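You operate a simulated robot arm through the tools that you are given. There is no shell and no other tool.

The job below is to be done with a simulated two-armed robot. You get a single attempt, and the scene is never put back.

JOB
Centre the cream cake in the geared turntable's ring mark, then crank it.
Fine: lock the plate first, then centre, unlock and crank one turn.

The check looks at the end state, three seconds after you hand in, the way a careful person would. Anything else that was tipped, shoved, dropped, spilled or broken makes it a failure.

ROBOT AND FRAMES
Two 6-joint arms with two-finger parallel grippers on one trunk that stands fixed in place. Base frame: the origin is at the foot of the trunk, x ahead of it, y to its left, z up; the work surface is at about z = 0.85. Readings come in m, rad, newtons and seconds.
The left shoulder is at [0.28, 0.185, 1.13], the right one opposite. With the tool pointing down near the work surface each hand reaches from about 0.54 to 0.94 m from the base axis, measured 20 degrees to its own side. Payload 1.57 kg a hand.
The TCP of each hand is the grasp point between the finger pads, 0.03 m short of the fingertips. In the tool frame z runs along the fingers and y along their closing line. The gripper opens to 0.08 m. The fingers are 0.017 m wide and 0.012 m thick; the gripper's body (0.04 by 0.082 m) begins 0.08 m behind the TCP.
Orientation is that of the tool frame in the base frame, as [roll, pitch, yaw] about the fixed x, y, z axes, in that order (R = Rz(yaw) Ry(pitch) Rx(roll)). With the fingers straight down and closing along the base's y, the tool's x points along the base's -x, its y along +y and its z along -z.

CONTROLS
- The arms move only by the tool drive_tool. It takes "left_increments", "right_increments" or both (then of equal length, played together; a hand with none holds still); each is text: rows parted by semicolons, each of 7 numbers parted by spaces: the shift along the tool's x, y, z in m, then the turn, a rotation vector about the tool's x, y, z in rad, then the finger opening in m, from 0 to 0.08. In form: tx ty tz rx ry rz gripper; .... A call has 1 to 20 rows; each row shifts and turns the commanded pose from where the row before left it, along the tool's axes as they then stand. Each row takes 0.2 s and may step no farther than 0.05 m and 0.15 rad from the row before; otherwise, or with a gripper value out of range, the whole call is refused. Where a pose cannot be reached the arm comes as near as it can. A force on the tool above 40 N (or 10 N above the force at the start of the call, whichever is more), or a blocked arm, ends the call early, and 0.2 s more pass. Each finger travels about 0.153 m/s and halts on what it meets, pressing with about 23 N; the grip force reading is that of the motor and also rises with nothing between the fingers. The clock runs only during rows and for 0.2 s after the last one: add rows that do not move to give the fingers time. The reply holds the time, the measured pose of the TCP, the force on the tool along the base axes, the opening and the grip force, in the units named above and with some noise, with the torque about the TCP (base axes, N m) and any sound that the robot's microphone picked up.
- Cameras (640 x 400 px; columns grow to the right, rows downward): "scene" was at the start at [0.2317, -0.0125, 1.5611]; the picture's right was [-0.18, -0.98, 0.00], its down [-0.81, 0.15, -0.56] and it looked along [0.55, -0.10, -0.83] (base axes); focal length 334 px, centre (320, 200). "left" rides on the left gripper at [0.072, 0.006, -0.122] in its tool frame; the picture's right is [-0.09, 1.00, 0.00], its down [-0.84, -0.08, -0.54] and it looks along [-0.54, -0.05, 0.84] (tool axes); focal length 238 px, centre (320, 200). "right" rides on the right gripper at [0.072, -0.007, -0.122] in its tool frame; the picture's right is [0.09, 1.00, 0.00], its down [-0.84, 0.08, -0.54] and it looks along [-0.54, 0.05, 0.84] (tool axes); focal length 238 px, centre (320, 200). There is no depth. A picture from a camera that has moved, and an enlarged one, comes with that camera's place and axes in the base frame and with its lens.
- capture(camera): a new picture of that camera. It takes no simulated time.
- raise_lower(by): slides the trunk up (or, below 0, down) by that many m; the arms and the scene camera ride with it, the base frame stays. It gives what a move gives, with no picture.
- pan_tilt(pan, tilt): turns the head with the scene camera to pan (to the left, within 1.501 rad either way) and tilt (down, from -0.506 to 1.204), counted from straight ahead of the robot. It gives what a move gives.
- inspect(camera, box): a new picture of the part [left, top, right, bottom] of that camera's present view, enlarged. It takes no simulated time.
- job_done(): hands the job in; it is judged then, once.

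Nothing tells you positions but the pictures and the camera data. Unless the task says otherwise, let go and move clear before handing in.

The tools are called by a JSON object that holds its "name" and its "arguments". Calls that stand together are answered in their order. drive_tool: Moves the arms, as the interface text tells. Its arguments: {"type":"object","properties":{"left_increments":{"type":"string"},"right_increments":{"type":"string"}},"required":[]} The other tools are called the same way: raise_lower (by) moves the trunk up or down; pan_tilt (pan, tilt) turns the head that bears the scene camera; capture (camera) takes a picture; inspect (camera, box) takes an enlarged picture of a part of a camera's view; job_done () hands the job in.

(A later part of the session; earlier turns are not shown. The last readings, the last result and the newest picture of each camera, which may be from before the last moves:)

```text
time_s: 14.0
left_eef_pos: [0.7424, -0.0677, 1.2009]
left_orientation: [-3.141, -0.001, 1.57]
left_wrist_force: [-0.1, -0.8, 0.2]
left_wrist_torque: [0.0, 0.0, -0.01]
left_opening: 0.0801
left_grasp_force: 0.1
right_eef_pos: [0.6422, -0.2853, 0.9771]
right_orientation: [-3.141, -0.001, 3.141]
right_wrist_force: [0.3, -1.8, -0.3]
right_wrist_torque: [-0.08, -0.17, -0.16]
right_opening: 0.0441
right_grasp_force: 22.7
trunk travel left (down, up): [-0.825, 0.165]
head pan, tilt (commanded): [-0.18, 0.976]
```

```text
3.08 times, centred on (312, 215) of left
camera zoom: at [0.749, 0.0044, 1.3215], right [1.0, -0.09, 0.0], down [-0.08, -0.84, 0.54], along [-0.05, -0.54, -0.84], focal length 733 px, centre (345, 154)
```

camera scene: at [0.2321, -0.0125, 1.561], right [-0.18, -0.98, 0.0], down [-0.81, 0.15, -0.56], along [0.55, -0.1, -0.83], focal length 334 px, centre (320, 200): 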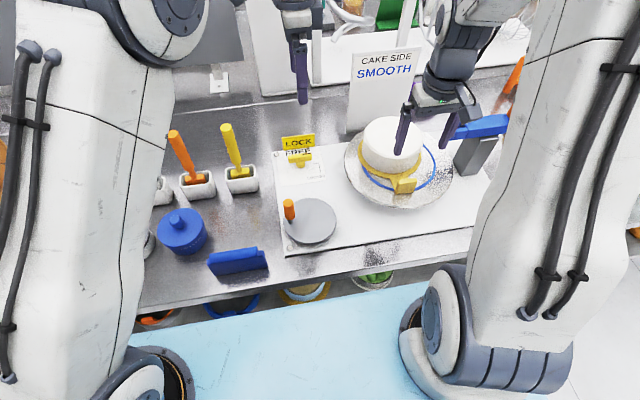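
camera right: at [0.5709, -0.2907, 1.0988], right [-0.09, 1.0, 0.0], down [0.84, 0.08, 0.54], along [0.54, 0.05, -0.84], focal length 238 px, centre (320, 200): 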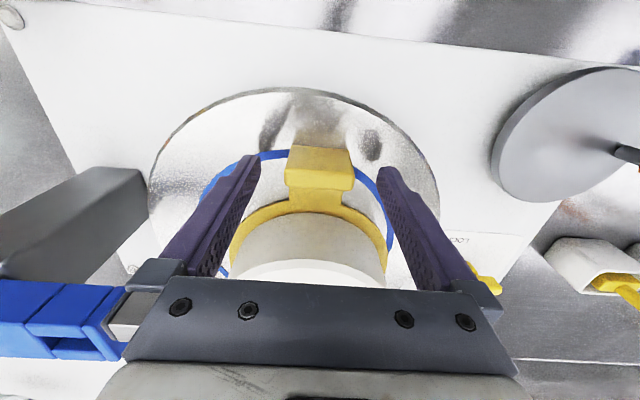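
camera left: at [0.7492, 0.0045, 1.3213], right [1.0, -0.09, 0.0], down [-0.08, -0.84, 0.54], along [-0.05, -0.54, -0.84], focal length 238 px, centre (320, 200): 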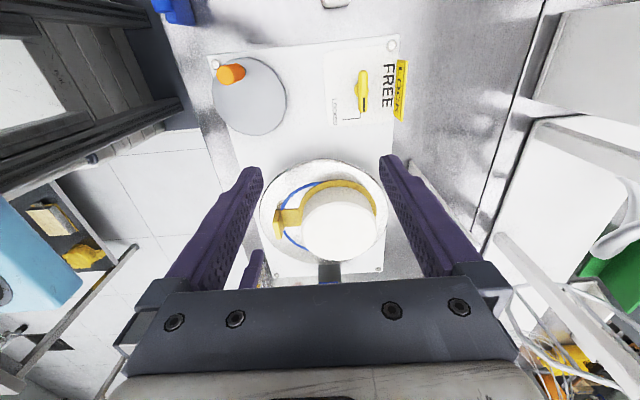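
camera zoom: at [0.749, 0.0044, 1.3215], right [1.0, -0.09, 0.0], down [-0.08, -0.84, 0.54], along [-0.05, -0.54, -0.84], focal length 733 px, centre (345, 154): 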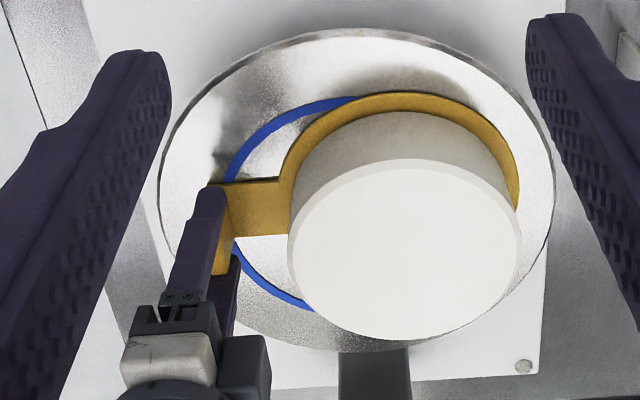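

{"name": "drive_tool", "arguments": {"right_increments": "0.003 -0.0018 0 0 0 0 0.03; 0.003 -0.0018 0 0 0 0 0.03; 0.003 -0.0018 0 0 0 0 0.03; 0.003 -0.0018 0 0 0 0 0.03; 0 0 0 0 0 0 0.03"}}

{"name": "inspect", "arguments": {"camera": "scene", "box": [336, 112, 464, 212]}}

{"name": "inspect", "arguments": {"camera": "left", "box": [230, 150, 394, 280]}}

```text
time_s: 15.2
left_eef_pos: [0.7437, -0.0666, 1.2]
left_orientation: [-3.141, 0.001, 1.572]
left_wrist_force: [-0.6, 0.6, -0.2]
left_wrist_torque: [0.01, -0.03, -0.01]
left_opening: 0.0799
left_grasp_force: 0.0
right_eef_pos: [0.631, -0.2921, 0.9765]
right_orientation: [3.14, 0.001, -3.14]
right_wrist_force: [0.1, 0.2, 0.2]
right_wrist_torque: [0.03, 0.09, 0.15]
right_opening: 0.044
right_grasp_force: 22.7
trunk travel left (down, up): [-0.825, 0.165]
head pan, tilt (commanded): [-0.18, 0.976]
```

```text
4.00 times, centred on (400, 162) of scene
camera zoom: at [0.2318, -0.0125, 1.5611], right [-0.18, -0.98, 0.0], down [-0.81, 0.15, -0.56], along [0.55, -0.1, -0.83], focal length 1334 px, centre (0, 352)
```

zoom: 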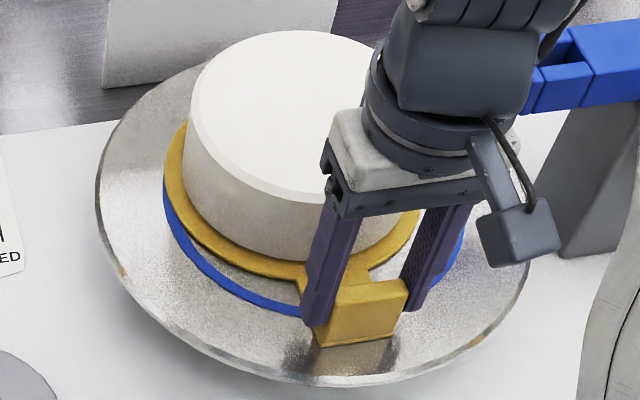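

```text
3.08 times, centred on (312, 215) of left
camera zoom: at [0.749, 0.0045, 1.3214], right [1.0, -0.09, 0.0], down [-0.08, -0.84, 0.54], along [-0.05, -0.54, -0.84], focal length 733 px, centre (345, 154)
```

zoom: 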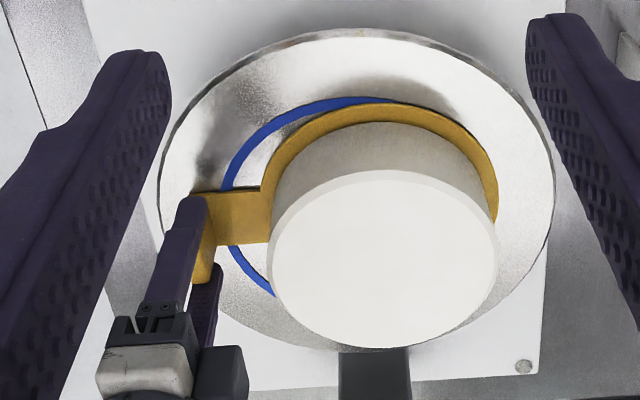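

{"name": "drive_tool", "arguments": {"right_increments": "0.003 -0.0018 0 0 0 0 0.03; 0.003 -0.0018 0 0 0 0 0.03; 0.003 -0.0018 0 0 0 0 0.03; 0.003 -0.0018 0 0 0 0 0.03; 0 0 0 0 0 0 0.03"}}

{"name": "inspect", "arguments": {"camera": "scene", "box": [336, 112, 464, 212]}}

{"name": "inspect", "arguments": {"camera": "left", "box": [246, 150, 374, 250]}}

{"name": "capture", "arguments": {"camera": "right"}}

```text
time_s: 16.4
left_eef_pos: [0.7432, -0.0661, 1.1992]
left_orientation: [-3.141, 0.0, 1.57]
left_wrist_force: [-0.3, -0.4, 0.6]
left_wrist_torque: [0.01, 0.02, -0.02]
left_opening: 0.0799
left_grasp_force: 0.0
right_eef_pos: [0.6188, -0.3004, 0.9775]
right_orientation: [3.14, -0.002, -3.14]
right_wrist_force: [0.0, 0.8, 0.5]
right_wrist_torque: [0.02, 0.39, 0.02]
right_opening: 0.0438
right_grasp_force: 22.5
trunk travel left (down, up): [-0.825, 0.165]
head pan, tilt (commanded): [-0.18, 0.976]
```

```text
4.00 times, centred on (400, 162) of scene
camera zoom: at [0.2319, -0.0125, 1.5611], right [-0.18, -0.98, 0.0], down [-0.81, 0.15, -0.56], along [0.55, -0.1, -0.83], focal length 1334 px, centre (0, 352)
```

zoom: 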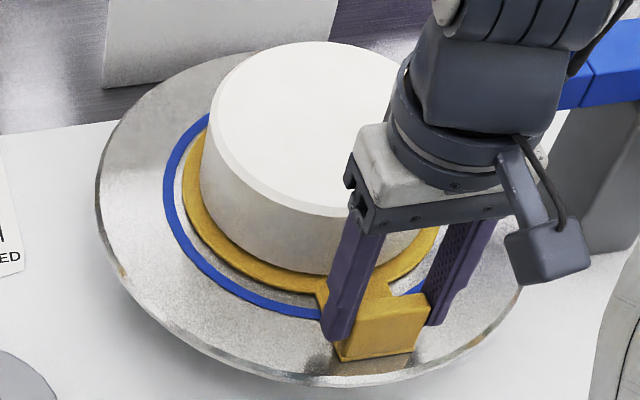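

```text
4.00 times, centred on (310, 200) of left
camera zoom: at [0.7491, 0.0044, 1.3214], right [1.0, -0.09, 0.0], down [-0.08, -0.84, 0.54], along [-0.05, -0.54, -0.84], focal length 953 px, centre (360, 200)
```

zoom: 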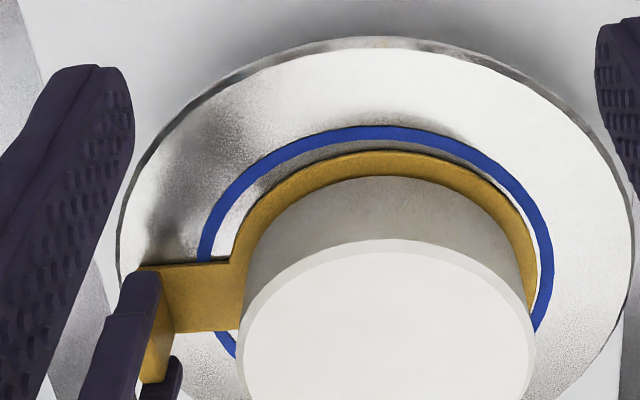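

```text
taken
camera right: at [0.5462, -0.3053, 1.0995], right [-0.09, 1.0, 0.0], down [0.84, 0.08, 0.54], along [0.54, 0.05, -0.84], focal length 238 px, centre (320, 200)
```

right: 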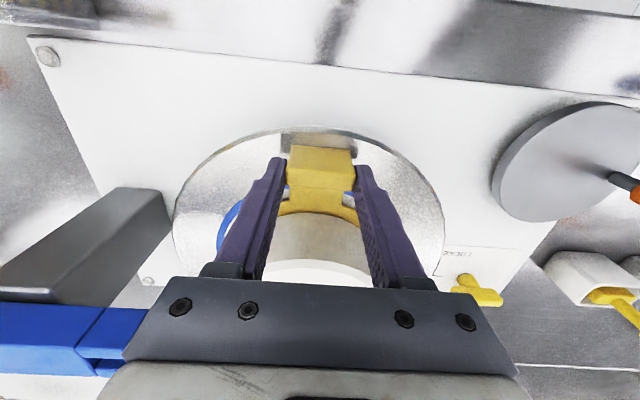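

{"name": "inspect", "arguments": {"camera": "left", "box": [290, 175, 354, 215]}}

{"name": "inspect", "arguments": {"camera": "left", "box": [330, 180, 394, 240]}}

{"name": "inspect", "arguments": {"camera": "left", "box": [260, 180, 324, 240]}}

{"name": "inspect", "arguments": {"camera": "scene", "box": [366, 130, 462, 205]}}

```text
10.00 times, centred on (322, 195) of left
camera zoom: at [0.7491, 0.0044, 1.3214], right [1.0, -0.09, 0.0], down [-0.08, -0.84, 0.54], along [-0.05, -0.54, -0.84], focal length 2384 px, centre (300, 250)
```

zoom: 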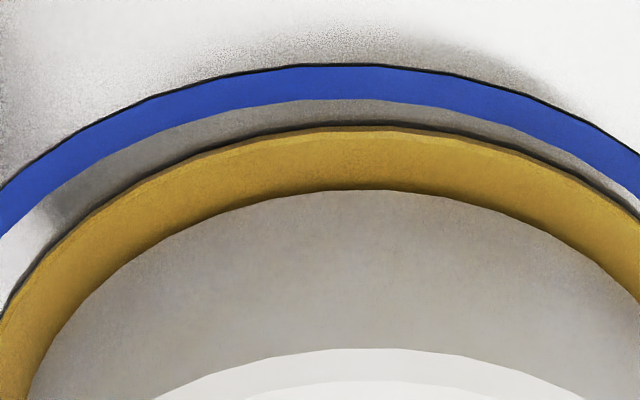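

```text
6.67 times, centred on (362, 210) of left
camera zoom: at [0.7491, 0.0044, 1.3214], right [1.0, -0.09, 0.0], down [-0.08, -0.84, 0.54], along [-0.05, -0.54, -0.84], focal length 1589 px, centre (40, 133)
```

zoom: 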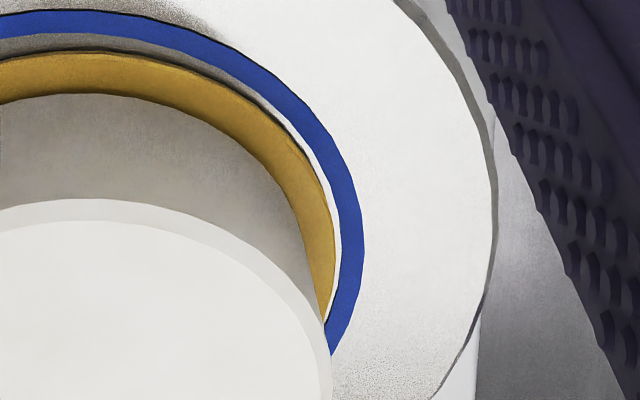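

```text
6.67 times, centred on (292, 210) of left
camera zoom: at [0.7491, 0.0044, 1.3214], right [1.0, -0.09, 0.0], down [-0.08, -0.84, 0.54], along [-0.05, -0.54, -0.84], focal length 1589 px, centre (507, 133)
```

zoom: 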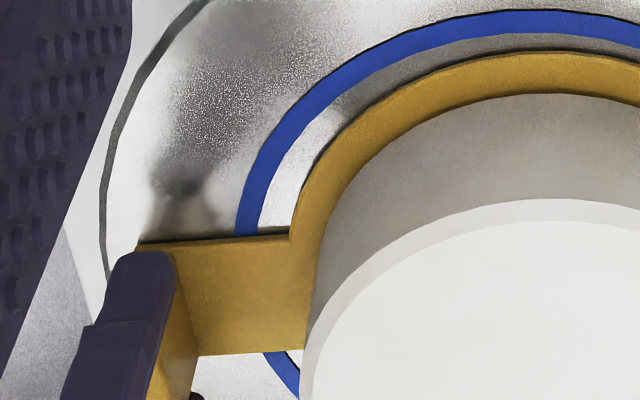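

```text
5.33 times, centred on (414, 168) of scene
camera zoom: at [0.2319, -0.0125, 1.5611], right [-0.18, -0.98, 0.0], down [-0.81, 0.15, -0.56], along [0.55, -0.1, -0.83], focal length 1779 px, centre (-181, 373)
```

zoom: 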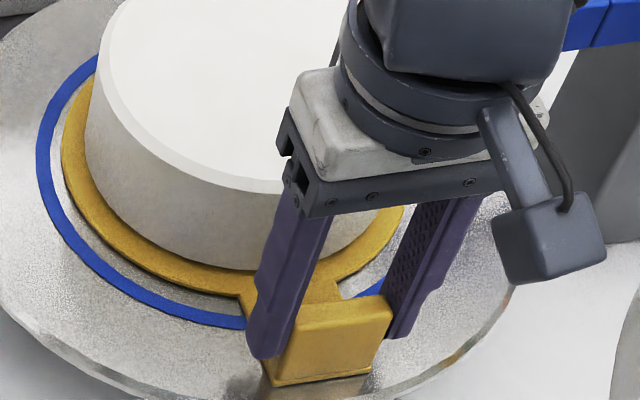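

{"name": "drive_tool", "arguments": {"right_increments": "0.0019 -0.0013 0 0 0 0 0.03; 0.0019 -0.0012 0 0 0 0 0.03; 0 0 0 0 0 0 0.03"}}

{"name": "inspect", "arguments": {"camera": "left", "box": [330, 180, 394, 240]}}

{"name": "inspect", "arguments": {"camera": "left", "box": [260, 180, 324, 240]}}

{"name": "inspect", "arguments": {"camera": "left", "box": [290, 175, 354, 215]}}

{"name": "inspect", "arguments": {"camera": "scene", "box": [366, 130, 462, 205]}}

```text
time_s: 17.2
left_eef_pos: [0.7438, -0.0668, 1.1994]
left_orientation: [-3.14, 0.0, 1.571]
left_wrist_force: [0.2, 0.5, -0.3]
left_wrist_torque: [0.0, 0.0, 0.03]
left_opening: 0.0799
left_grasp_force: 0.1
right_eef_pos: [0.6144, -0.3012, 0.9762]
right_orientation: [3.142, -0.001, -3.141]
right_wrist_force: [0.4, -0.1, -0.2]
right_wrist_torque: [0.01, 0.32, 0.0]
right_opening: 0.0438
right_grasp_force: 22.9
trunk travel left (down, up): [-0.825, 0.165]
head pan, tilt (commanded): [-0.18, 0.976]
```

```text
6.67 times, centred on (362, 210) of left
camera zoom: at [0.7491, 0.0045, 1.3214], right [1.0, -0.09, 0.0], down [-0.08, -0.84, 0.54], along [-0.05, -0.54, -0.84], focal length 1589 px, centre (40, 133)
```

zoom: 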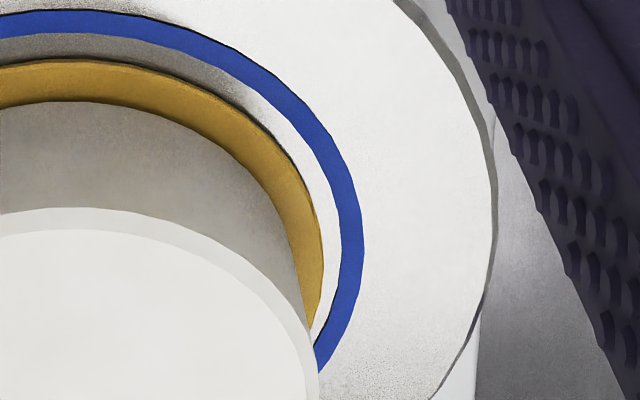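

```text
6.67 times, centred on (292, 210) of left
camera zoom: at [0.7491, 0.0045, 1.3214], right [1.0, -0.09, 0.0], down [-0.08, -0.84, 0.54], along [-0.05, -0.54, -0.84], focal length 1589 px, centre (507, 133)
```

zoom: 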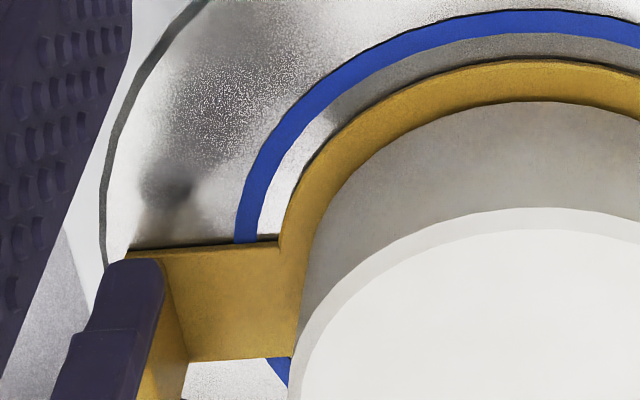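

```text
10.00 times, centred on (322, 195) of left
camera zoom: at [0.7491, 0.0045, 1.3214], right [1.0, -0.09, 0.0], down [-0.08, -0.84, 0.54], along [-0.05, -0.54, -0.84], focal length 2384 px, centre (300, 250)
```

zoom: 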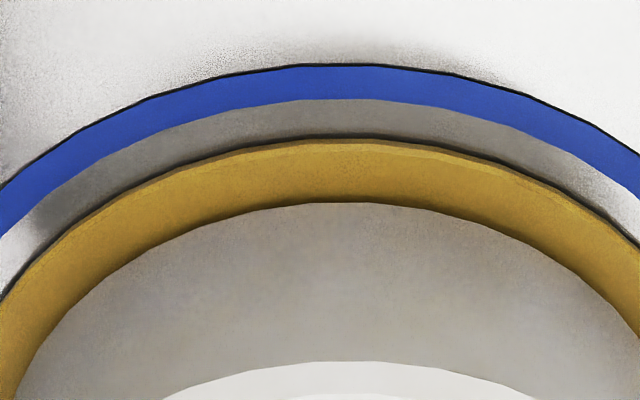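

```text
5.33 times, centred on (414, 168) of scene
camera zoom: at [0.2319, -0.0125, 1.5611], right [-0.18, -0.98, 0.0], down [-0.81, 0.15, -0.56], along [0.55, -0.1, -0.83], focal length 1779 px, centre (-181, 373)
```

zoom: 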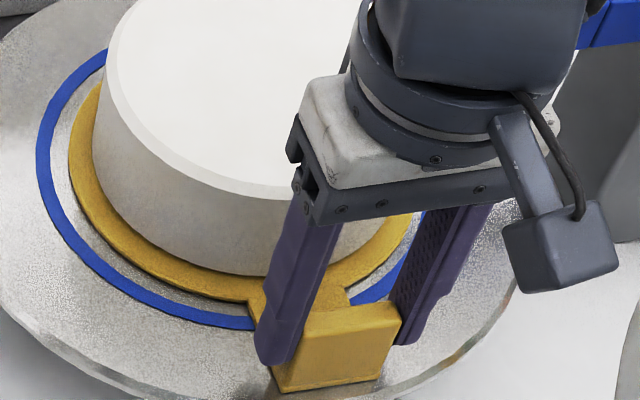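

{"name": "drive_tool", "arguments": {"right_increments": "0 0 0 0 0 0 0.06; 0 0 0 0 0 0 0.07; 0 0 -0.015 0 0 0 0.07; 0 0 -0.04 0 0 0 0.08; 0 0 -0.05 0 0 0 0.08; 0.02 -0.006 -0.045 0 0 0 0.08; 0.02 -0.006 -0.045 0 0 0 0.08; 0.02 -0.006 -0.045 0 0 0 0.08; 0.02 -0.006 -0.01 0 0 0 0.08; 0 0 0 0 0 0 0.08"}}

{"name": "inspect", "arguments": {"camera": "scene", "box": [336, 112, 464, 212]}}

{"name": "inspect", "arguments": {"camera": "left", "box": [250, 145, 394, 270]}}

{"name": "inspect", "arguments": {"camera": "right", "box": [250, 120, 410, 260]}}

```text
time_s: 19.4
left_eef_pos: [0.7425, -0.0665, 1.201]
left_orientation: [-3.141, 0.0, 1.572]
left_wrist_force: [-0.8, -1.0, -0.7]
left_wrist_torque: [0.02, 0.03, 0.01]
left_opening: 0.0799
left_grasp_force: 0.1
right_eef_pos: [0.5346, -0.3263, 1.2262]
right_orientation: [3.141, 0.0, -3.141]
right_wrist_force: [-0.7, 0.2, 0.1]
right_wrist_torque: [0.02, 0.0, -0.03]
right_opening: 0.08
right_grasp_force: 0.2
trunk travel left (down, up): [-0.825, 0.165]
head pan, tilt (commanded): [-0.18, 0.976]
```

```text
4.00 times, centred on (400, 162) of scene
camera zoom: at [0.2315, -0.0124, 1.5611], right [-0.18, -0.98, 0.0], down [-0.81, 0.15, -0.56], along [0.55, -0.1, -0.83], focal length 1334 px, centre (0, 352)
```

zoom: 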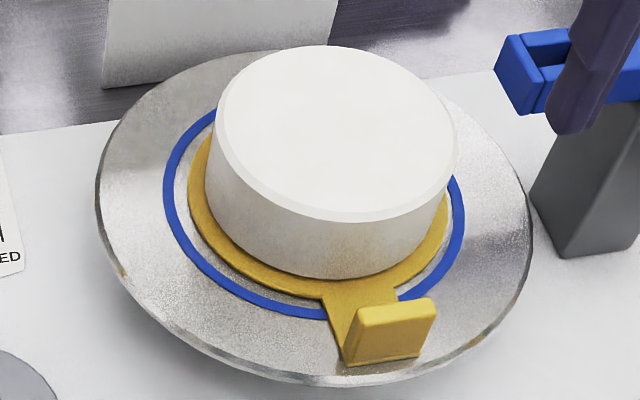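

```text
3.20 times, centred on (322, 208) of left
camera zoom: at [0.7488, 0.0045, 1.3216], right [1.0, -0.09, 0.0], down [-0.08, -0.84, 0.54], along [-0.05, -0.54, -0.84], focal length 763 px, centre (314, 176)
```

zoom: 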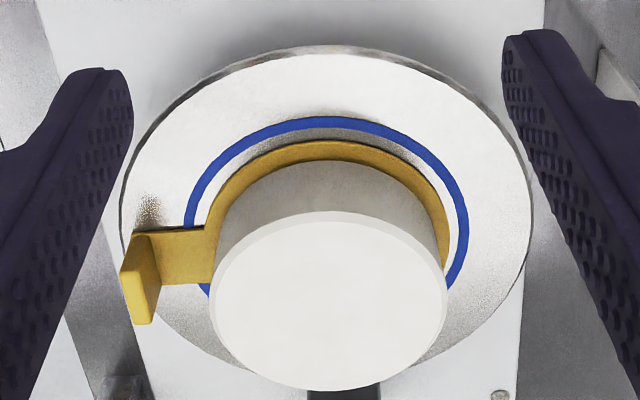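

```text
2.86 times, centred on (330, 190) of right
camera zoom: at [0.4629, -0.3317, 1.3491], right [-0.09, 1.0, 0.0], down [0.84, 0.08, 0.54], along [0.54, 0.05, -0.84], focal length 681 px, centre (291, 229)
```

zoom: 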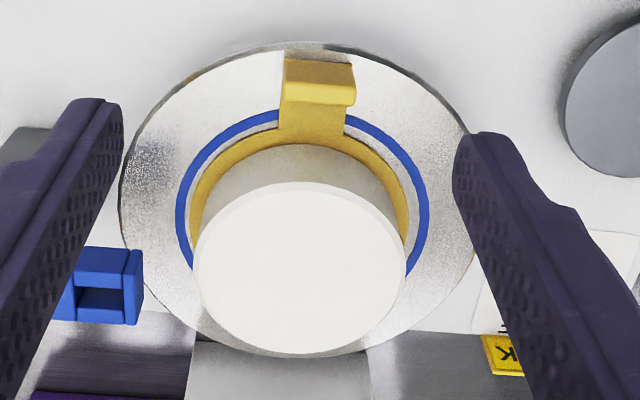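

{"name": "inspect", "arguments": {"camera": "right", "box": [290, 150, 338, 180]}}

{"name": "inspect", "arguments": {"camera": "right", "box": [306, 170, 322, 220]}}

{"name": "inspect", "arguments": {"camera": "right", "box": [286, 150, 410, 228]}}

{"name": "inspect", "arguments": {"camera": "scene", "box": [372, 130, 456, 200]}}

```text
13.33 times, centred on (314, 165) of right
camera zoom: at [0.4629, -0.3317, 1.3491], right [-0.09, 1.0, 0.0], down [0.84, 0.08, 0.54], along [0.54, 0.05, -0.84], focal length 3178 px, centre (400, 667)
```

zoom: 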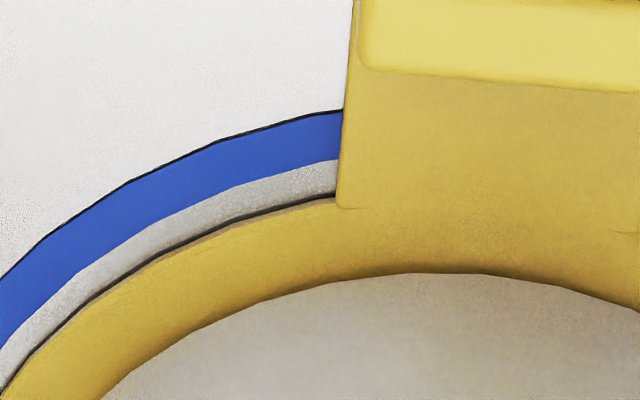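

```text
8.00 times, centred on (314, 195) of right
camera zoom: at [0.4629, -0.3317, 1.3491], right [-0.09, 1.0, 0.0], down [0.84, 0.08, 0.54], along [0.54, 0.05, -0.84], focal length 1907 px, centre (368, 240)
```

zoom: 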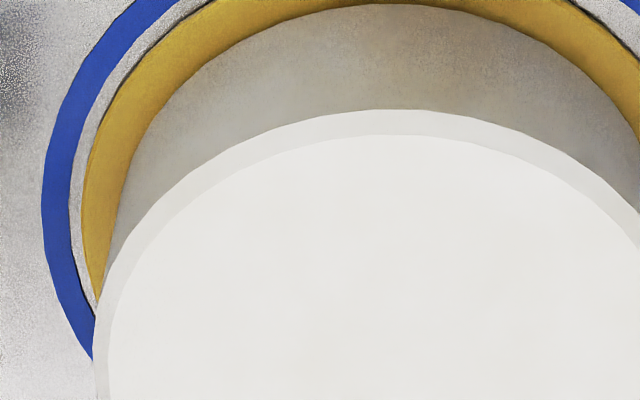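

```text
5.13 times, centred on (348, 189) of right
camera zoom: at [0.4629, -0.3317, 1.3491], right [-0.09, 1.0, 0.0], down [0.84, 0.08, 0.54], along [0.54, 0.05, -0.84], focal length 1222 px, centre (176, 256)
```

zoom: 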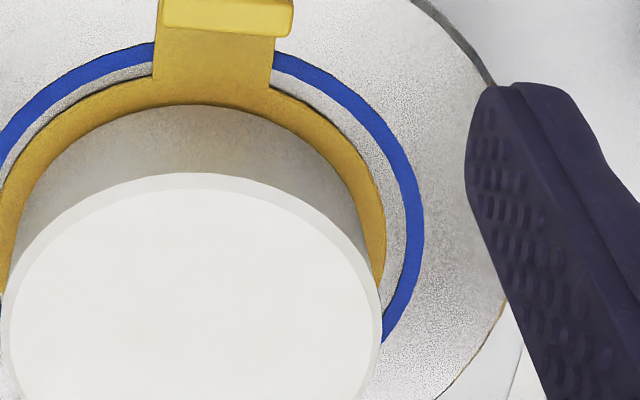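

```text
5.71 times, centred on (414, 165) of scene
camera zoom: at [0.2315, -0.0124, 1.5611], right [-0.18, -0.98, 0.0], down [-0.81, 0.15, -0.56], along [0.55, -0.1, -0.83], focal length 1906 px, centre (-217, 400)
```

zoom: 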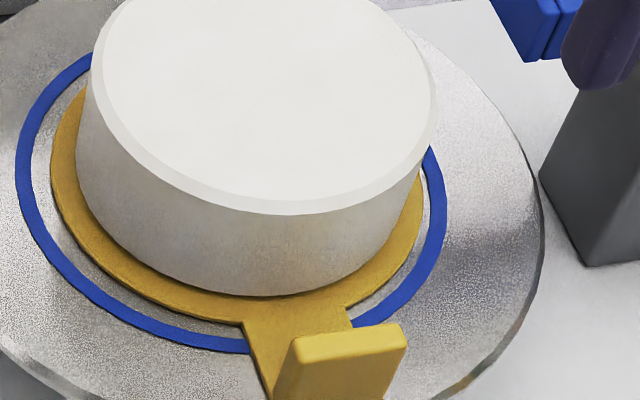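

{"name": "inspect", "arguments": {"camera": "right", "box": [270, 185, 302, 205]}}

{"name": "inspect", "arguments": {"camera": "right", "box": [346, 185, 378, 205]}}

{"name": "inspect", "arguments": {"camera": "left", "box": [270, 195, 302, 215]}}

{"name": "inspect", "arguments": {"camera": "left", "box": [346, 195, 378, 215]}}

{"name": "inspect", "arguments": {"camera": "scene", "box": [352, 153, 384, 173]}}

{"name": "inspect", "arguments": {"camera": "scene", "box": [414, 153, 446, 173]}}

```text
16.00 times, centred on (286, 195) of right
camera zoom: at [0.4629, -0.3317, 1.3491], right [-0.09, 1.0, 0.0], down [0.84, 0.08, 0.54], along [0.54, 0.05, -0.84], focal length 3814 px, centre (864, 280)
```

zoom: 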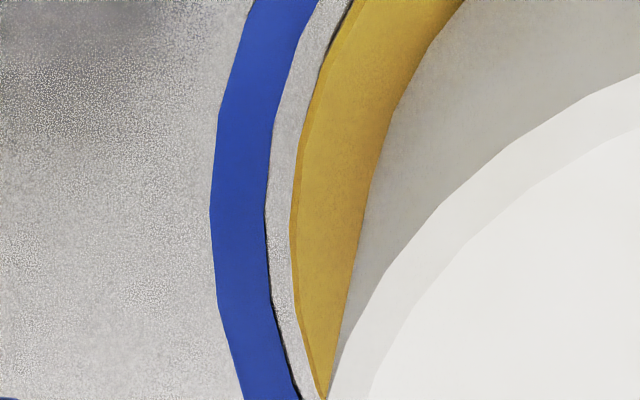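

```text
16.00 times, centred on (362, 195) of right
camera zoom: at [0.4629, -0.3317, 1.3491], right [-0.09, 1.0, 0.0], down [0.84, 0.08, 0.54], along [0.54, 0.05, -0.84], focal length 3814 px, centre (-352, 280)
```

zoom: 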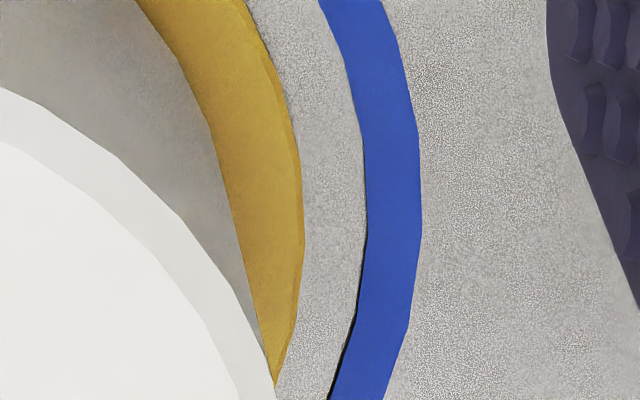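

```text
16.00 times, centred on (286, 205) of left
camera zoom: at [0.7488, 0.0045, 1.3216], right [1.0, -0.09, 0.0], down [-0.08, -0.84, 0.54], along [-0.05, -0.54, -0.84], focal length 3814 px, centre (864, 120)
```

zoom: 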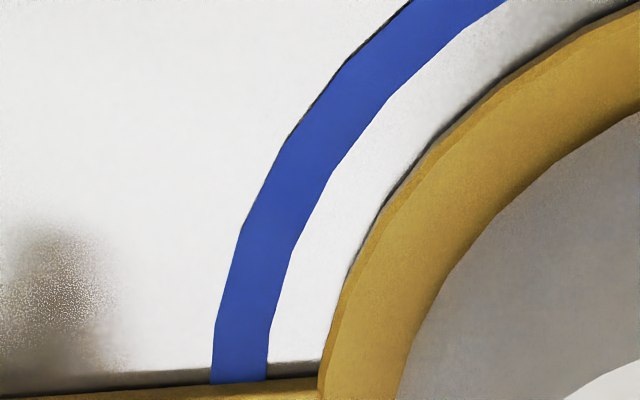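

```text
16.00 times, centred on (362, 205) of left
camera zoom: at [0.7488, 0.0045, 1.3216], right [1.0, -0.09, 0.0], down [-0.08, -0.84, 0.54], along [-0.05, -0.54, -0.84], focal length 3814 px, centre (-352, 120)
```

zoom: 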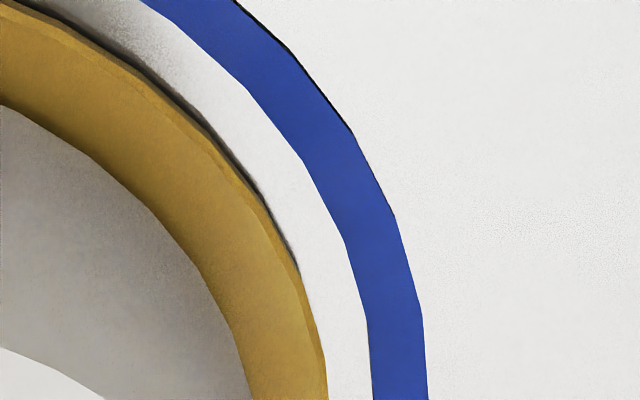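

```text
16.00 times, centred on (368, 163) of scene
camera zoom: at [0.2315, -0.0124, 1.5611], right [-0.18, -0.98, 0.0], down [-0.81, 0.15, -0.56], along [0.55, -0.1, -0.83], focal length 5337 px, centre (-448, 792)
```

zoom: 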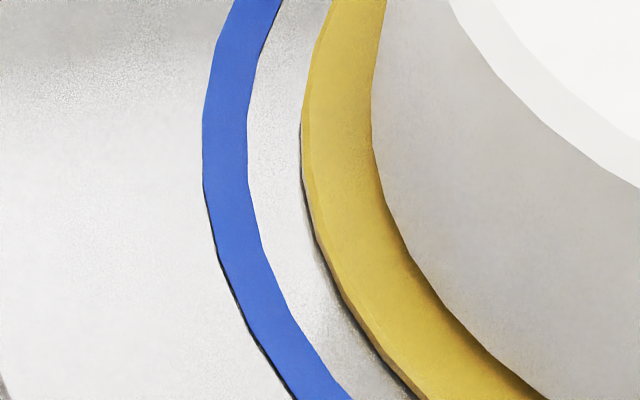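

```text
16.00 times, centred on (430, 163) of scene
camera zoom: at [0.2315, -0.0124, 1.5611], right [-0.18, -0.98, 0.0], down [-0.81, 0.15, -0.56], along [0.55, -0.1, -0.83], focal length 5337 px, centre (-1440, 792)
```

zoom: 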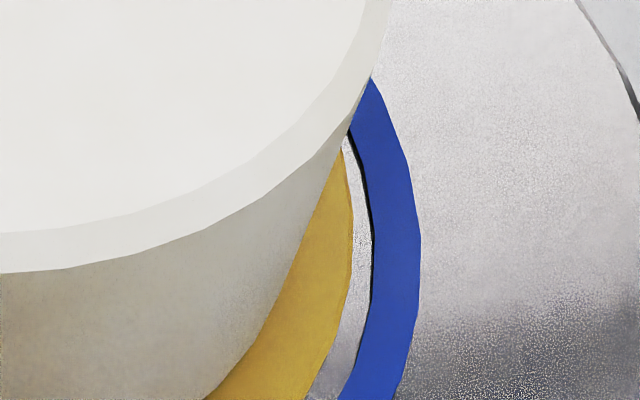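

{"name": "drive_tool", "arguments": {"right_increments": "-0.02 0.006 0.01 0 0 0 0.08; -0.02 0.006 0.045 0 0 0 0.08; -0.02 0.006 0.045 0 0 0 0.08; -0.02 0.006 0.045 0 0 0 0.08; 0 0 0.045 0 0 0 0.08; 0 0 0.025 0 0 0 0.08; 0 0 0.015 0 0 0 0.08; 0 0 0.010 0 0 0 0.08; 0 0 0.009 0 0 0 0.075; 0 0 0 0 0 0 0.07"}}

{"name": "inspect", "arguments": {"camera": "scene", "box": [352, 130, 462, 215]}}

```text
time_s: 21.6
left_eef_pos: [0.7431, -0.0674, 1.2006]
left_orientation: [3.141, 0.0, 1.571]
left_wrist_force: [0.8, 0.2, 0.1]
left_wrist_torque: [-0.02, 0.01, -0.01]
left_opening: 0.0801
left_grasp_force: 0.0
right_eef_pos: [0.6134, -0.3015, 0.9766]
right_orientation: [3.141, 0.001, 3.141]
right_wrist_force: [0.0, -0.2, -0.8]
right_wrist_torque: [-0.02, 0.0, -0.02]
right_opening: 0.0701
right_grasp_force: 0.0
trunk travel left (down, up): [-0.825, 0.165]
head pan, tilt (commanded): [-0.18, 0.976]
```

```text
4.71 times, centred on (407, 172) of scene
camera zoom: at [0.2318, -0.0125, 1.5611], right [-0.18, -0.98, 0.0], down [-0.81, 0.15, -0.56], along [0.55, -0.1, -0.83], focal length 1570 px, centre (-89, 329)
```

zoom: 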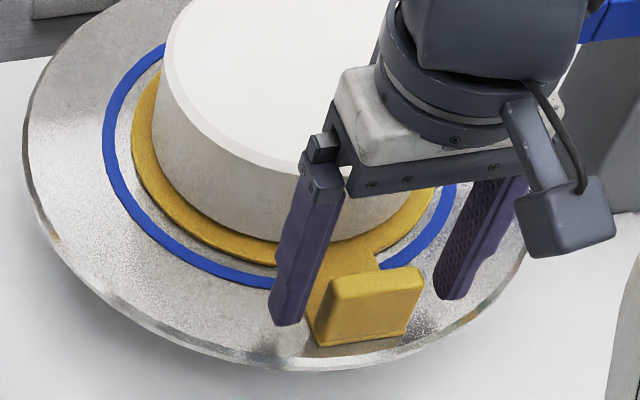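

{"name": "drive_tool", "arguments": {"right_increments": "0 0 0 0 0 0 0.03; 0 0 0 0 0 0 0.03; 0 0.001 0 0 0 0 0.03; 0.0005 0.0012 0 0 0 0 0.03; 0 0 0 0 0 0 0.03; 0 0 0 0 0 0 0.06; 0 0 0 0 0 0 0.07; 0 0 -0.015 0 0 0 0.07; 0 0 -0.04 0 0 0 0.08; 0 0 -0.05 0 0 0 0.08; 0.02 -0.006 -0.045 0 0 0 0.08; 0.02 -0.006 -0.045 0 0 0 0.08; 0.02 -0.006 -0.045 0 0 0 0.08; 0.02 -0.006 -0.01 0 0 0 0.08; 0 0 0 0 0 0 0.08"}}

{"name": "inspect", "arguments": {"camera": "right", "box": [270, 185, 302, 205]}}

{"name": "inspect", "arguments": {"camera": "right", "box": [346, 185, 378, 205]}}

{"name": "inspect", "arguments": {"camera": "left", "box": [270, 195, 302, 215]}}

{"name": "inspect", "arguments": {"camera": "left", "box": [346, 195, 378, 215]}}

{"name": "inspect", "arguments": {"camera": "scene", "box": [336, 112, 464, 212]}}

```text
time_s: 24.8
left_eef_pos: [0.7434, -0.0674, 1.2007]
left_orientation: [-3.141, 0.001, 1.571]
left_wrist_force: [0.0, 0.0, 0.8]
left_wrist_torque: [0.02, -0.02, -0.03]
left_opening: 0.0799
left_grasp_force: 0.0
right_eef_pos: [0.5326, -0.3241, 1.2303]
right_orientation: [3.141, 0.0, 3.14]
right_wrist_force: [0.4, 0.6, -0.7]
right_wrist_torque: [-0.01, -0.01, 0.04]
right_opening: 0.08
right_grasp_force: 0.1
trunk travel left (down, up): [-0.825, 0.165]
head pan, tilt (commanded): [-0.18, 0.976]
```

```text
16.00 times, centred on (286, 195) of right
camera zoom: at [0.4611, -0.3295, 1.3522], right [-0.09, 1.0, 0.0], down [0.84, 0.08, 0.54], along [0.54, 0.05, -0.84], focal length 3814 px, centre (864, 280)
```

zoom: 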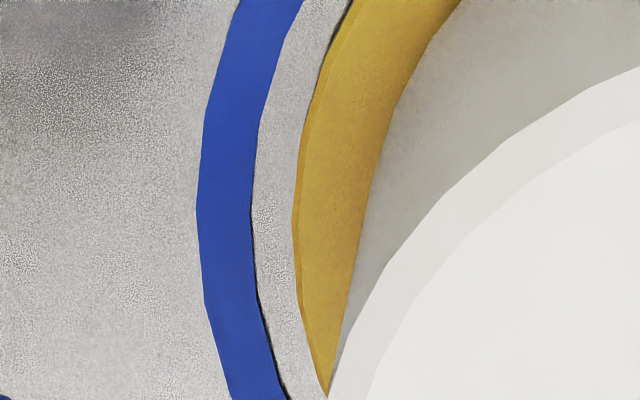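

```text
16.00 times, centred on (362, 195) of right
camera zoom: at [0.4611, -0.3295, 1.3522], right [-0.09, 1.0, 0.0], down [0.84, 0.08, 0.54], along [0.54, 0.05, -0.84], focal length 3814 px, centre (-352, 280)
```

zoom: 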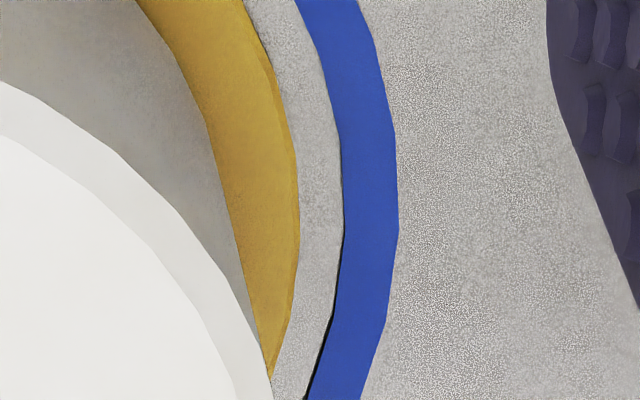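

```text
16.00 times, centred on (286, 205) of left
camera zoom: at [0.7488, 0.0045, 1.3216], right [1.0, -0.09, 0.0], down [-0.08, -0.84, 0.54], along [-0.05, -0.54, -0.84], focal length 3814 px, centre (864, 120)
```

zoom: 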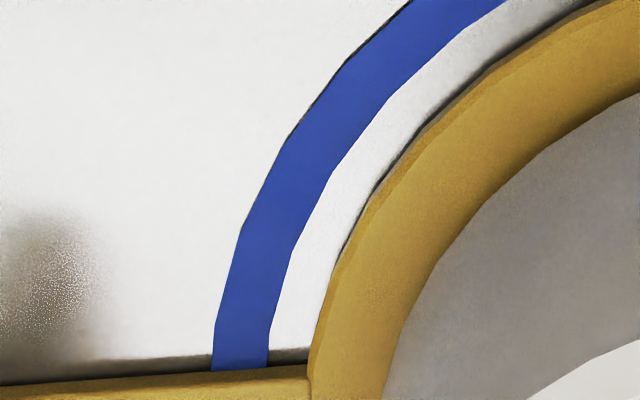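

```text
16.00 times, centred on (362, 205) of left
camera zoom: at [0.7488, 0.0045, 1.3216], right [1.0, -0.09, 0.0], down [-0.08, -0.84, 0.54], along [-0.05, -0.54, -0.84], focal length 3814 px, centre (-352, 120)
```

zoom: 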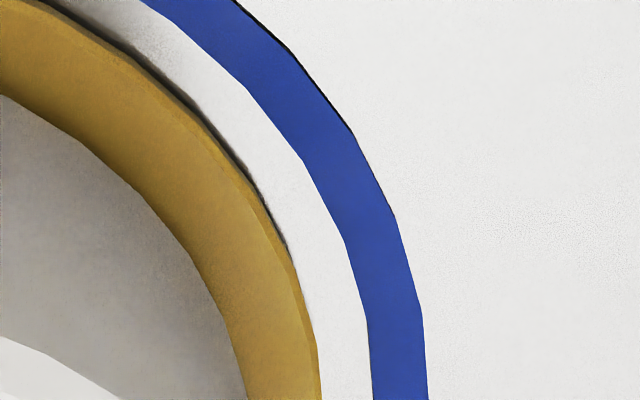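

```text
4.00 times, centred on (400, 162) of scene
camera zoom: at [0.2315, -0.0124, 1.5611], right [-0.18, -0.98, 0.0], down [-0.81, 0.15, -0.56], along [0.55, -0.1, -0.83], focal length 1334 px, centre (0, 352)
```

zoom: 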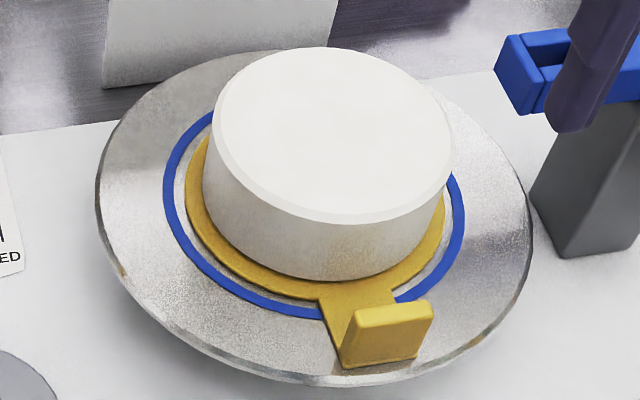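

{"name": "drive_tool", "arguments": {"left_increments": "0 0.014 0.036 0 0 0 0.06; 0 0.014 0.036 0 0 0 0.05; 0 0.014 0.036 0 0 0 0.04; 0 0.014 0.036 0 0 0 0.035; 0 0.014 0.036 0 0 0 0.035; 0 0 0.03 0 0 0 0.035; 0 0 0.03 0 0 0 0.035; 0 0 0.02 0 0 0 0.035; 0 0 0 0 0 0 0.035"}}

{"name": "inspect", "arguments": {"camera": "scene", "box": [260, 110, 356, 180]}}

{"name": "capture", "arguments": {"camera": "left"}}

```text
time_s: 26.8
left_eef_pos: [0.8141, -0.0655, 0.9391]
left_orientation: [-3.142, -0.001, 1.572]
left_wrist_force: [-0.1, 1.2, -0.5]
left_wrist_torque: [0.0, 0.0, 0.01]
left_opening: 0.0353
left_grasp_force: 0.1
right_eef_pos: [0.5339, -0.3233, 1.2297]
right_orientation: [-3.141, 0.001, 3.142]
right_wrist_force: [-0.6, 0.5, 0.1]
right_wrist_torque: [0.0, -0.04, -0.03]
right_opening: 0.0802
right_grasp_force: 0.0
trunk travel left (down, up): [-0.825, 0.165]
head pan, tilt (commanded): [-0.18, 0.976]
```

```text
5.71 times, centred on (308, 145) of scene
camera zoom: at [0.2318, -0.0125, 1.5611], right [-0.18, -0.98, 0.0], down [-0.81, 0.15, -0.56], along [0.55, -0.1, -0.83], focal length 1906 px, centre (389, 514)
```

zoom: 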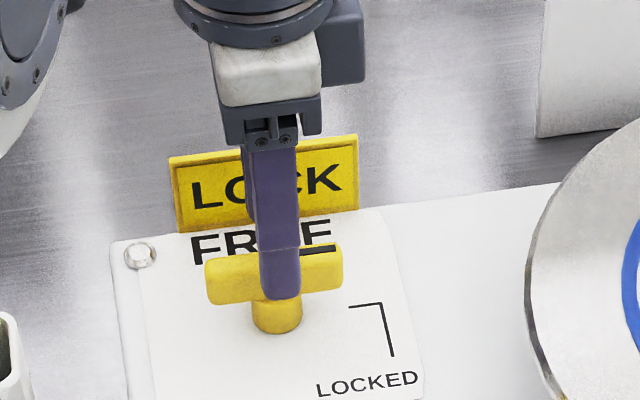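

```text
taken
camera left: at [0.8193, 0.0062, 1.0606], right [1.0, -0.09, 0.0], down [-0.08, -0.84, 0.54], along [-0.05, -0.54, -0.84], focal length 238 px, centre (320, 200)
```

left: 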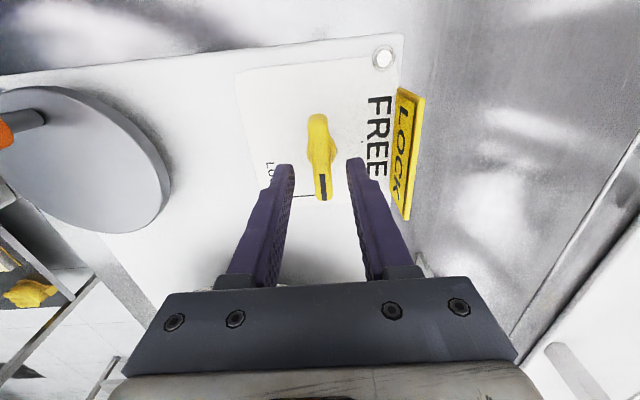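

{"name": "drive_tool", "arguments": {"left_increments": "0 0 0.01 0 0 0 0.035; 0 0 0.01 0 0 0 0.035; 0 0 0 0 0 0 0.0; 0 0 0 0 0 0 0.0; 0 0 0 0 0 -0.1309 0.0; 0 0 0 0 0 -0.1309 0.0; 0 0 0 0 0 -0.1309 0.0; 0 0 0 0 0 -0.1309 0.0; 0 0 0 0 0 -0.1309 0.0; 0 0 0 0 0 -0.1309 0.0; 0 0 0 0 0 -0.1309 0.0; 0 0 0 0 0 -0.1309 0.0; 0 0 0 0 0 -0.1309 0.0; 0 0 0 0 0 -0.1309 0.0; 0 0 0 0 0 -0.1309 0.0; 0 0 0 0 0 -0.1309 0.0; 0 0 0 0 0 0 0.0"}}

{"name": "inspect", "arguments": {"camera": "scene", "box": [260, 110, 356, 180]}}

{"name": "capture", "arguments": {"camera": "scene"}}

```text
time_s: 30.4
left_eef_pos: [0.8136, -0.0659, 0.9193]
left_orientation: [-3.141, -0.002, -3.14]
left_wrist_force: [9.8, -1.5, 0.5]
left_wrist_torque: [0.2, 0.45, -0.16]
left_opening: 0.0137
left_grasp_force: 30.9
right_eef_pos: [0.5336, -0.3233, 1.2292]
right_orientation: [-3.141, 0.0, -3.141]
right_wrist_force: [0.6, -0.1, 0.2]
right_wrist_torque: [0.04, 0.01, 0.0]
right_opening: 0.0801
right_grasp_force: 0.1
trunk travel left (down, up): [-0.825, 0.165]
head pan, tilt (commanded): [-0.18, 0.976]
```

```text
5.71 times, centred on (308, 145) of scene
camera zoom: at [0.2322, -0.0125, 1.5611], right [-0.18, -0.98, 0.0], down [-0.81, 0.15, -0.56], along [0.55, -0.1, -0.83], focal length 1906 px, centre (389, 514)
```

zoom: 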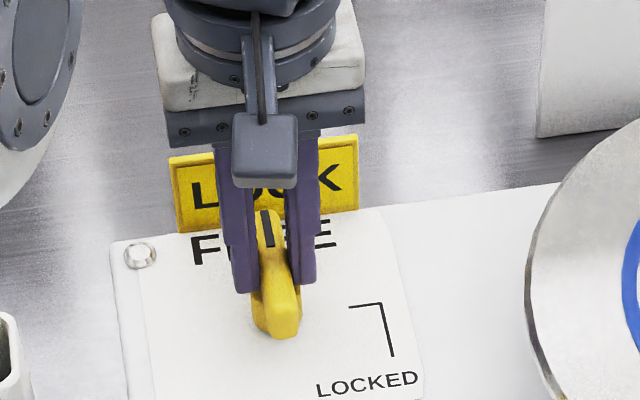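

```text
taken
camera scene: at [0.2322, -0.0125, 1.5611], right [-0.18, -0.98, 0.0], down [-0.81, 0.15, -0.56], along [0.55, -0.1, -0.83], focal length 334 px, centre (320, 200)
```

scene: 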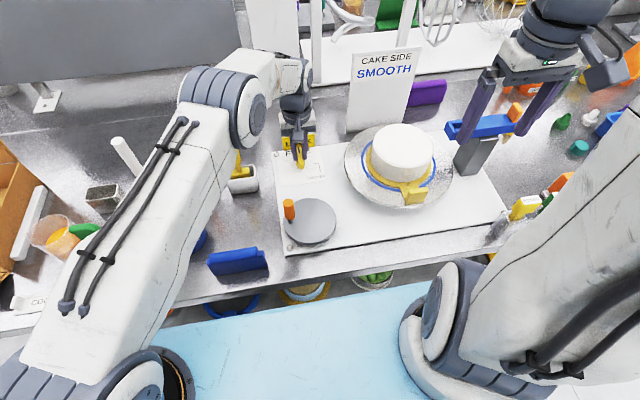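

{"name": "drive_tool", "arguments": {"left_increments": "0 0 0 0 0 0 0.05; 0 0 0 0 0 0 0.05; 0 0 -0.02 0 0 0 0.05; 0 0 -0.05 0 0 0 0.05; 0 0 -0.05 0 0 0 0.05; 0.035 0.002 -0.03 0 0 0 0.08; 0.035 0.002 -0.03 0 0 0 0.08; 0.035 0.002 -0.03 0 0 0 0.08; 0.035 0.002 -0.03 0 0 0 0.08; 0.035 0.002 0 0 0 0 0.08; 0.035 0.002 0 0 0 0 0.08; 0 0 0 0 0 0 0.08"}}

{"name": "capture", "arguments": {"camera": "left"}}

{"name": "capture", "arguments": {"camera": "scene"}}

{"name": "inspect", "arguments": {"camera": "scene", "box": [270, 120, 366, 180]}}

{"name": "inspect", "arguments": {"camera": "scene", "box": [276, 190, 348, 250]}}

{"name": "inspect", "arguments": {"camera": "right", "box": [410, 110, 514, 200]}}

```text
time_s: 33.0
left_eef_pos: [0.6028, -0.0524, 1.16]
left_orientation: [3.141, -0.001, -3.141]
left_wrist_force: [-0.6, 1.0, 0.0]
left_wrist_torque: [-0.01, 0.02, 0.03]
left_opening: 0.08
left_grasp_force: 0.0
right_eef_pos: [0.5331, -0.3225, 1.231]
right_orientation: [3.142, 0.0, 3.139]
right_wrist_force: [-0.7, -0.5, -0.2]
right_wrist_torque: [0.0, 0.03, -0.01]
right_opening: 0.0801
right_grasp_force: 0.1
trunk travel left (down, up): [-0.825, 0.165]
head pan, tilt (commanded): [-0.18, 0.976]
```

```text
taken
camera left: at [0.5311, -0.0464, 1.282], right [0.09, 1.0, 0.0], down [0.84, -0.08, 0.54], along [0.54, -0.05, -0.84], focal length 238 px, centre (320, 200)
```

left: 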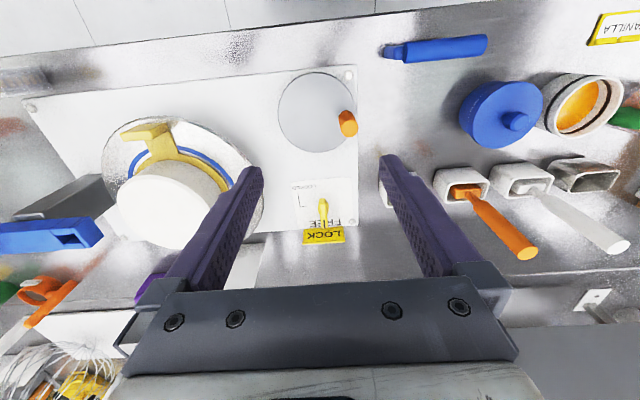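

```text
taken
camera scene: at [0.2314, -0.0124, 1.5612], right [-0.18, -0.98, 0.0], down [-0.81, 0.15, -0.56], along [0.55, -0.1, -0.83], focal length 334 px, centre (320, 200)
```

scene: 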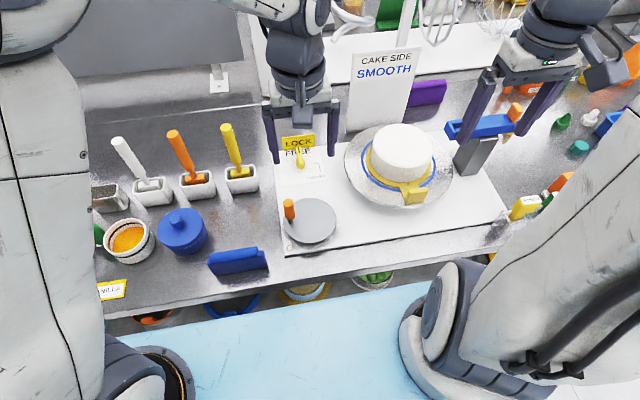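

```text
6.67 times, centred on (318, 150) of scene
camera zoom: at [0.2314, -0.0124, 1.5612], right [-0.18, -0.98, 0.0], down [-0.81, 0.15, -0.56], along [0.55, -0.1, -0.83], focal length 2224 px, centre (333, 533)
```

zoom: 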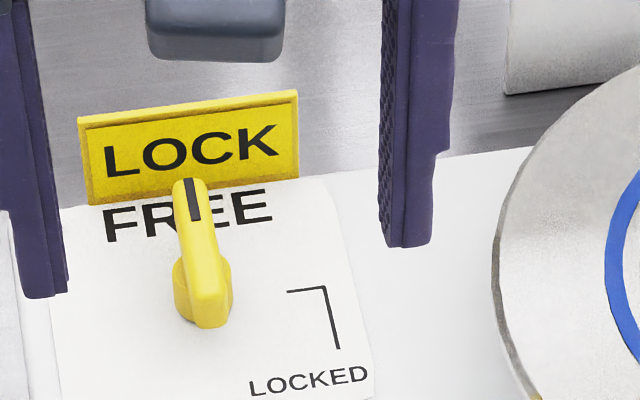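

```text
6.67 times, centred on (312, 220) of scene
camera zoom: at [0.2314, -0.0124, 1.5612], right [-0.18, -0.98, 0.0], down [-0.81, 0.15, -0.56], along [0.55, -0.1, -0.83], focal length 2224 px, centre (373, 67)
```

zoom: 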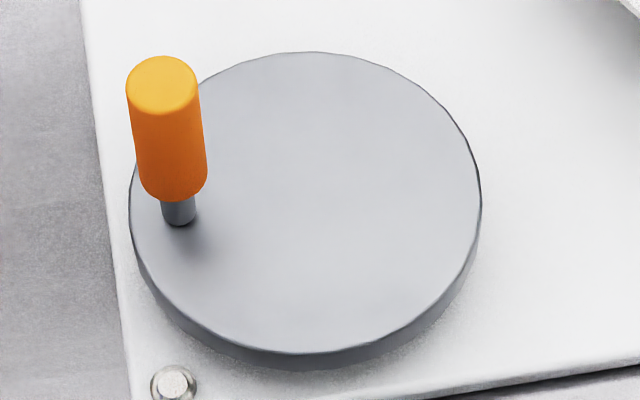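

```text
4.44 times, centred on (462, 155) of right
camera zoom: at [0.4614, -0.3294, 1.3521], right [-0.09, 1.0, 0.0], down [0.84, 0.08, 0.54], along [0.54, 0.05, -0.84], focal length 1059 px, centre (-311, 400)
```

zoom: 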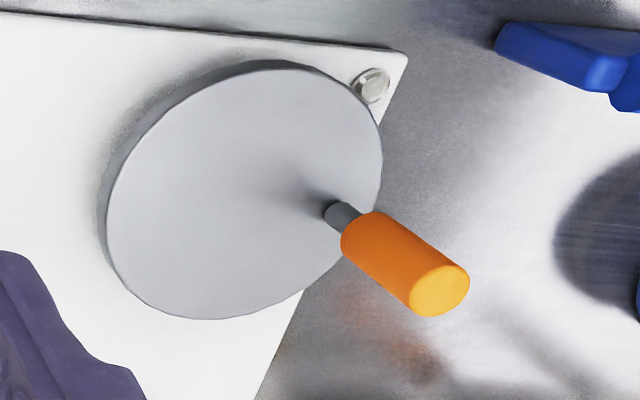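

{"name": "inspect", "arguments": {"camera": "left", "box": [266, 62, 370, 162]}}

{"name": "inspect", "arguments": {"camera": "left", "box": [320, 95, 368, 145]}}

```text
4.00 times, centred on (318, 112) of left
camera zoom: at [0.5311, -0.0464, 1.282], right [0.09, 1.0, 0.0], down [0.84, -0.08, 0.54], along [0.54, -0.05, -0.84], focal length 953 px, centre (328, 552)
```

zoom: 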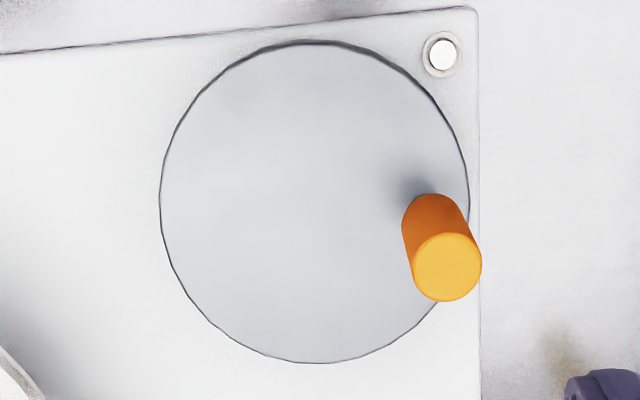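

```text
8.00 times, centred on (344, 120) of left
camera zoom: at [0.5311, -0.0464, 1.282], right [0.09, 1.0, 0.0], down [0.84, -0.08, 0.54], along [0.54, -0.05, -0.84], focal length 1907 px, centre (128, 840)
```

zoom: 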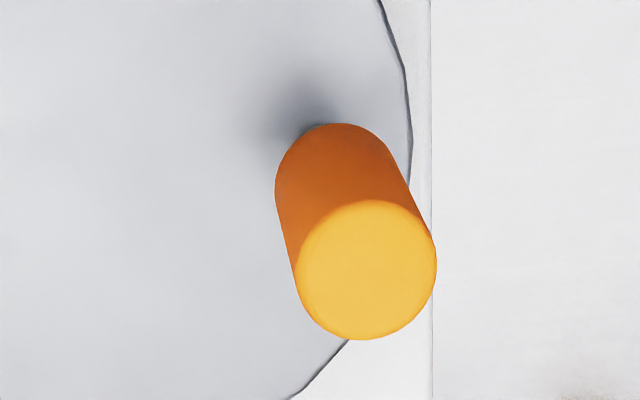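

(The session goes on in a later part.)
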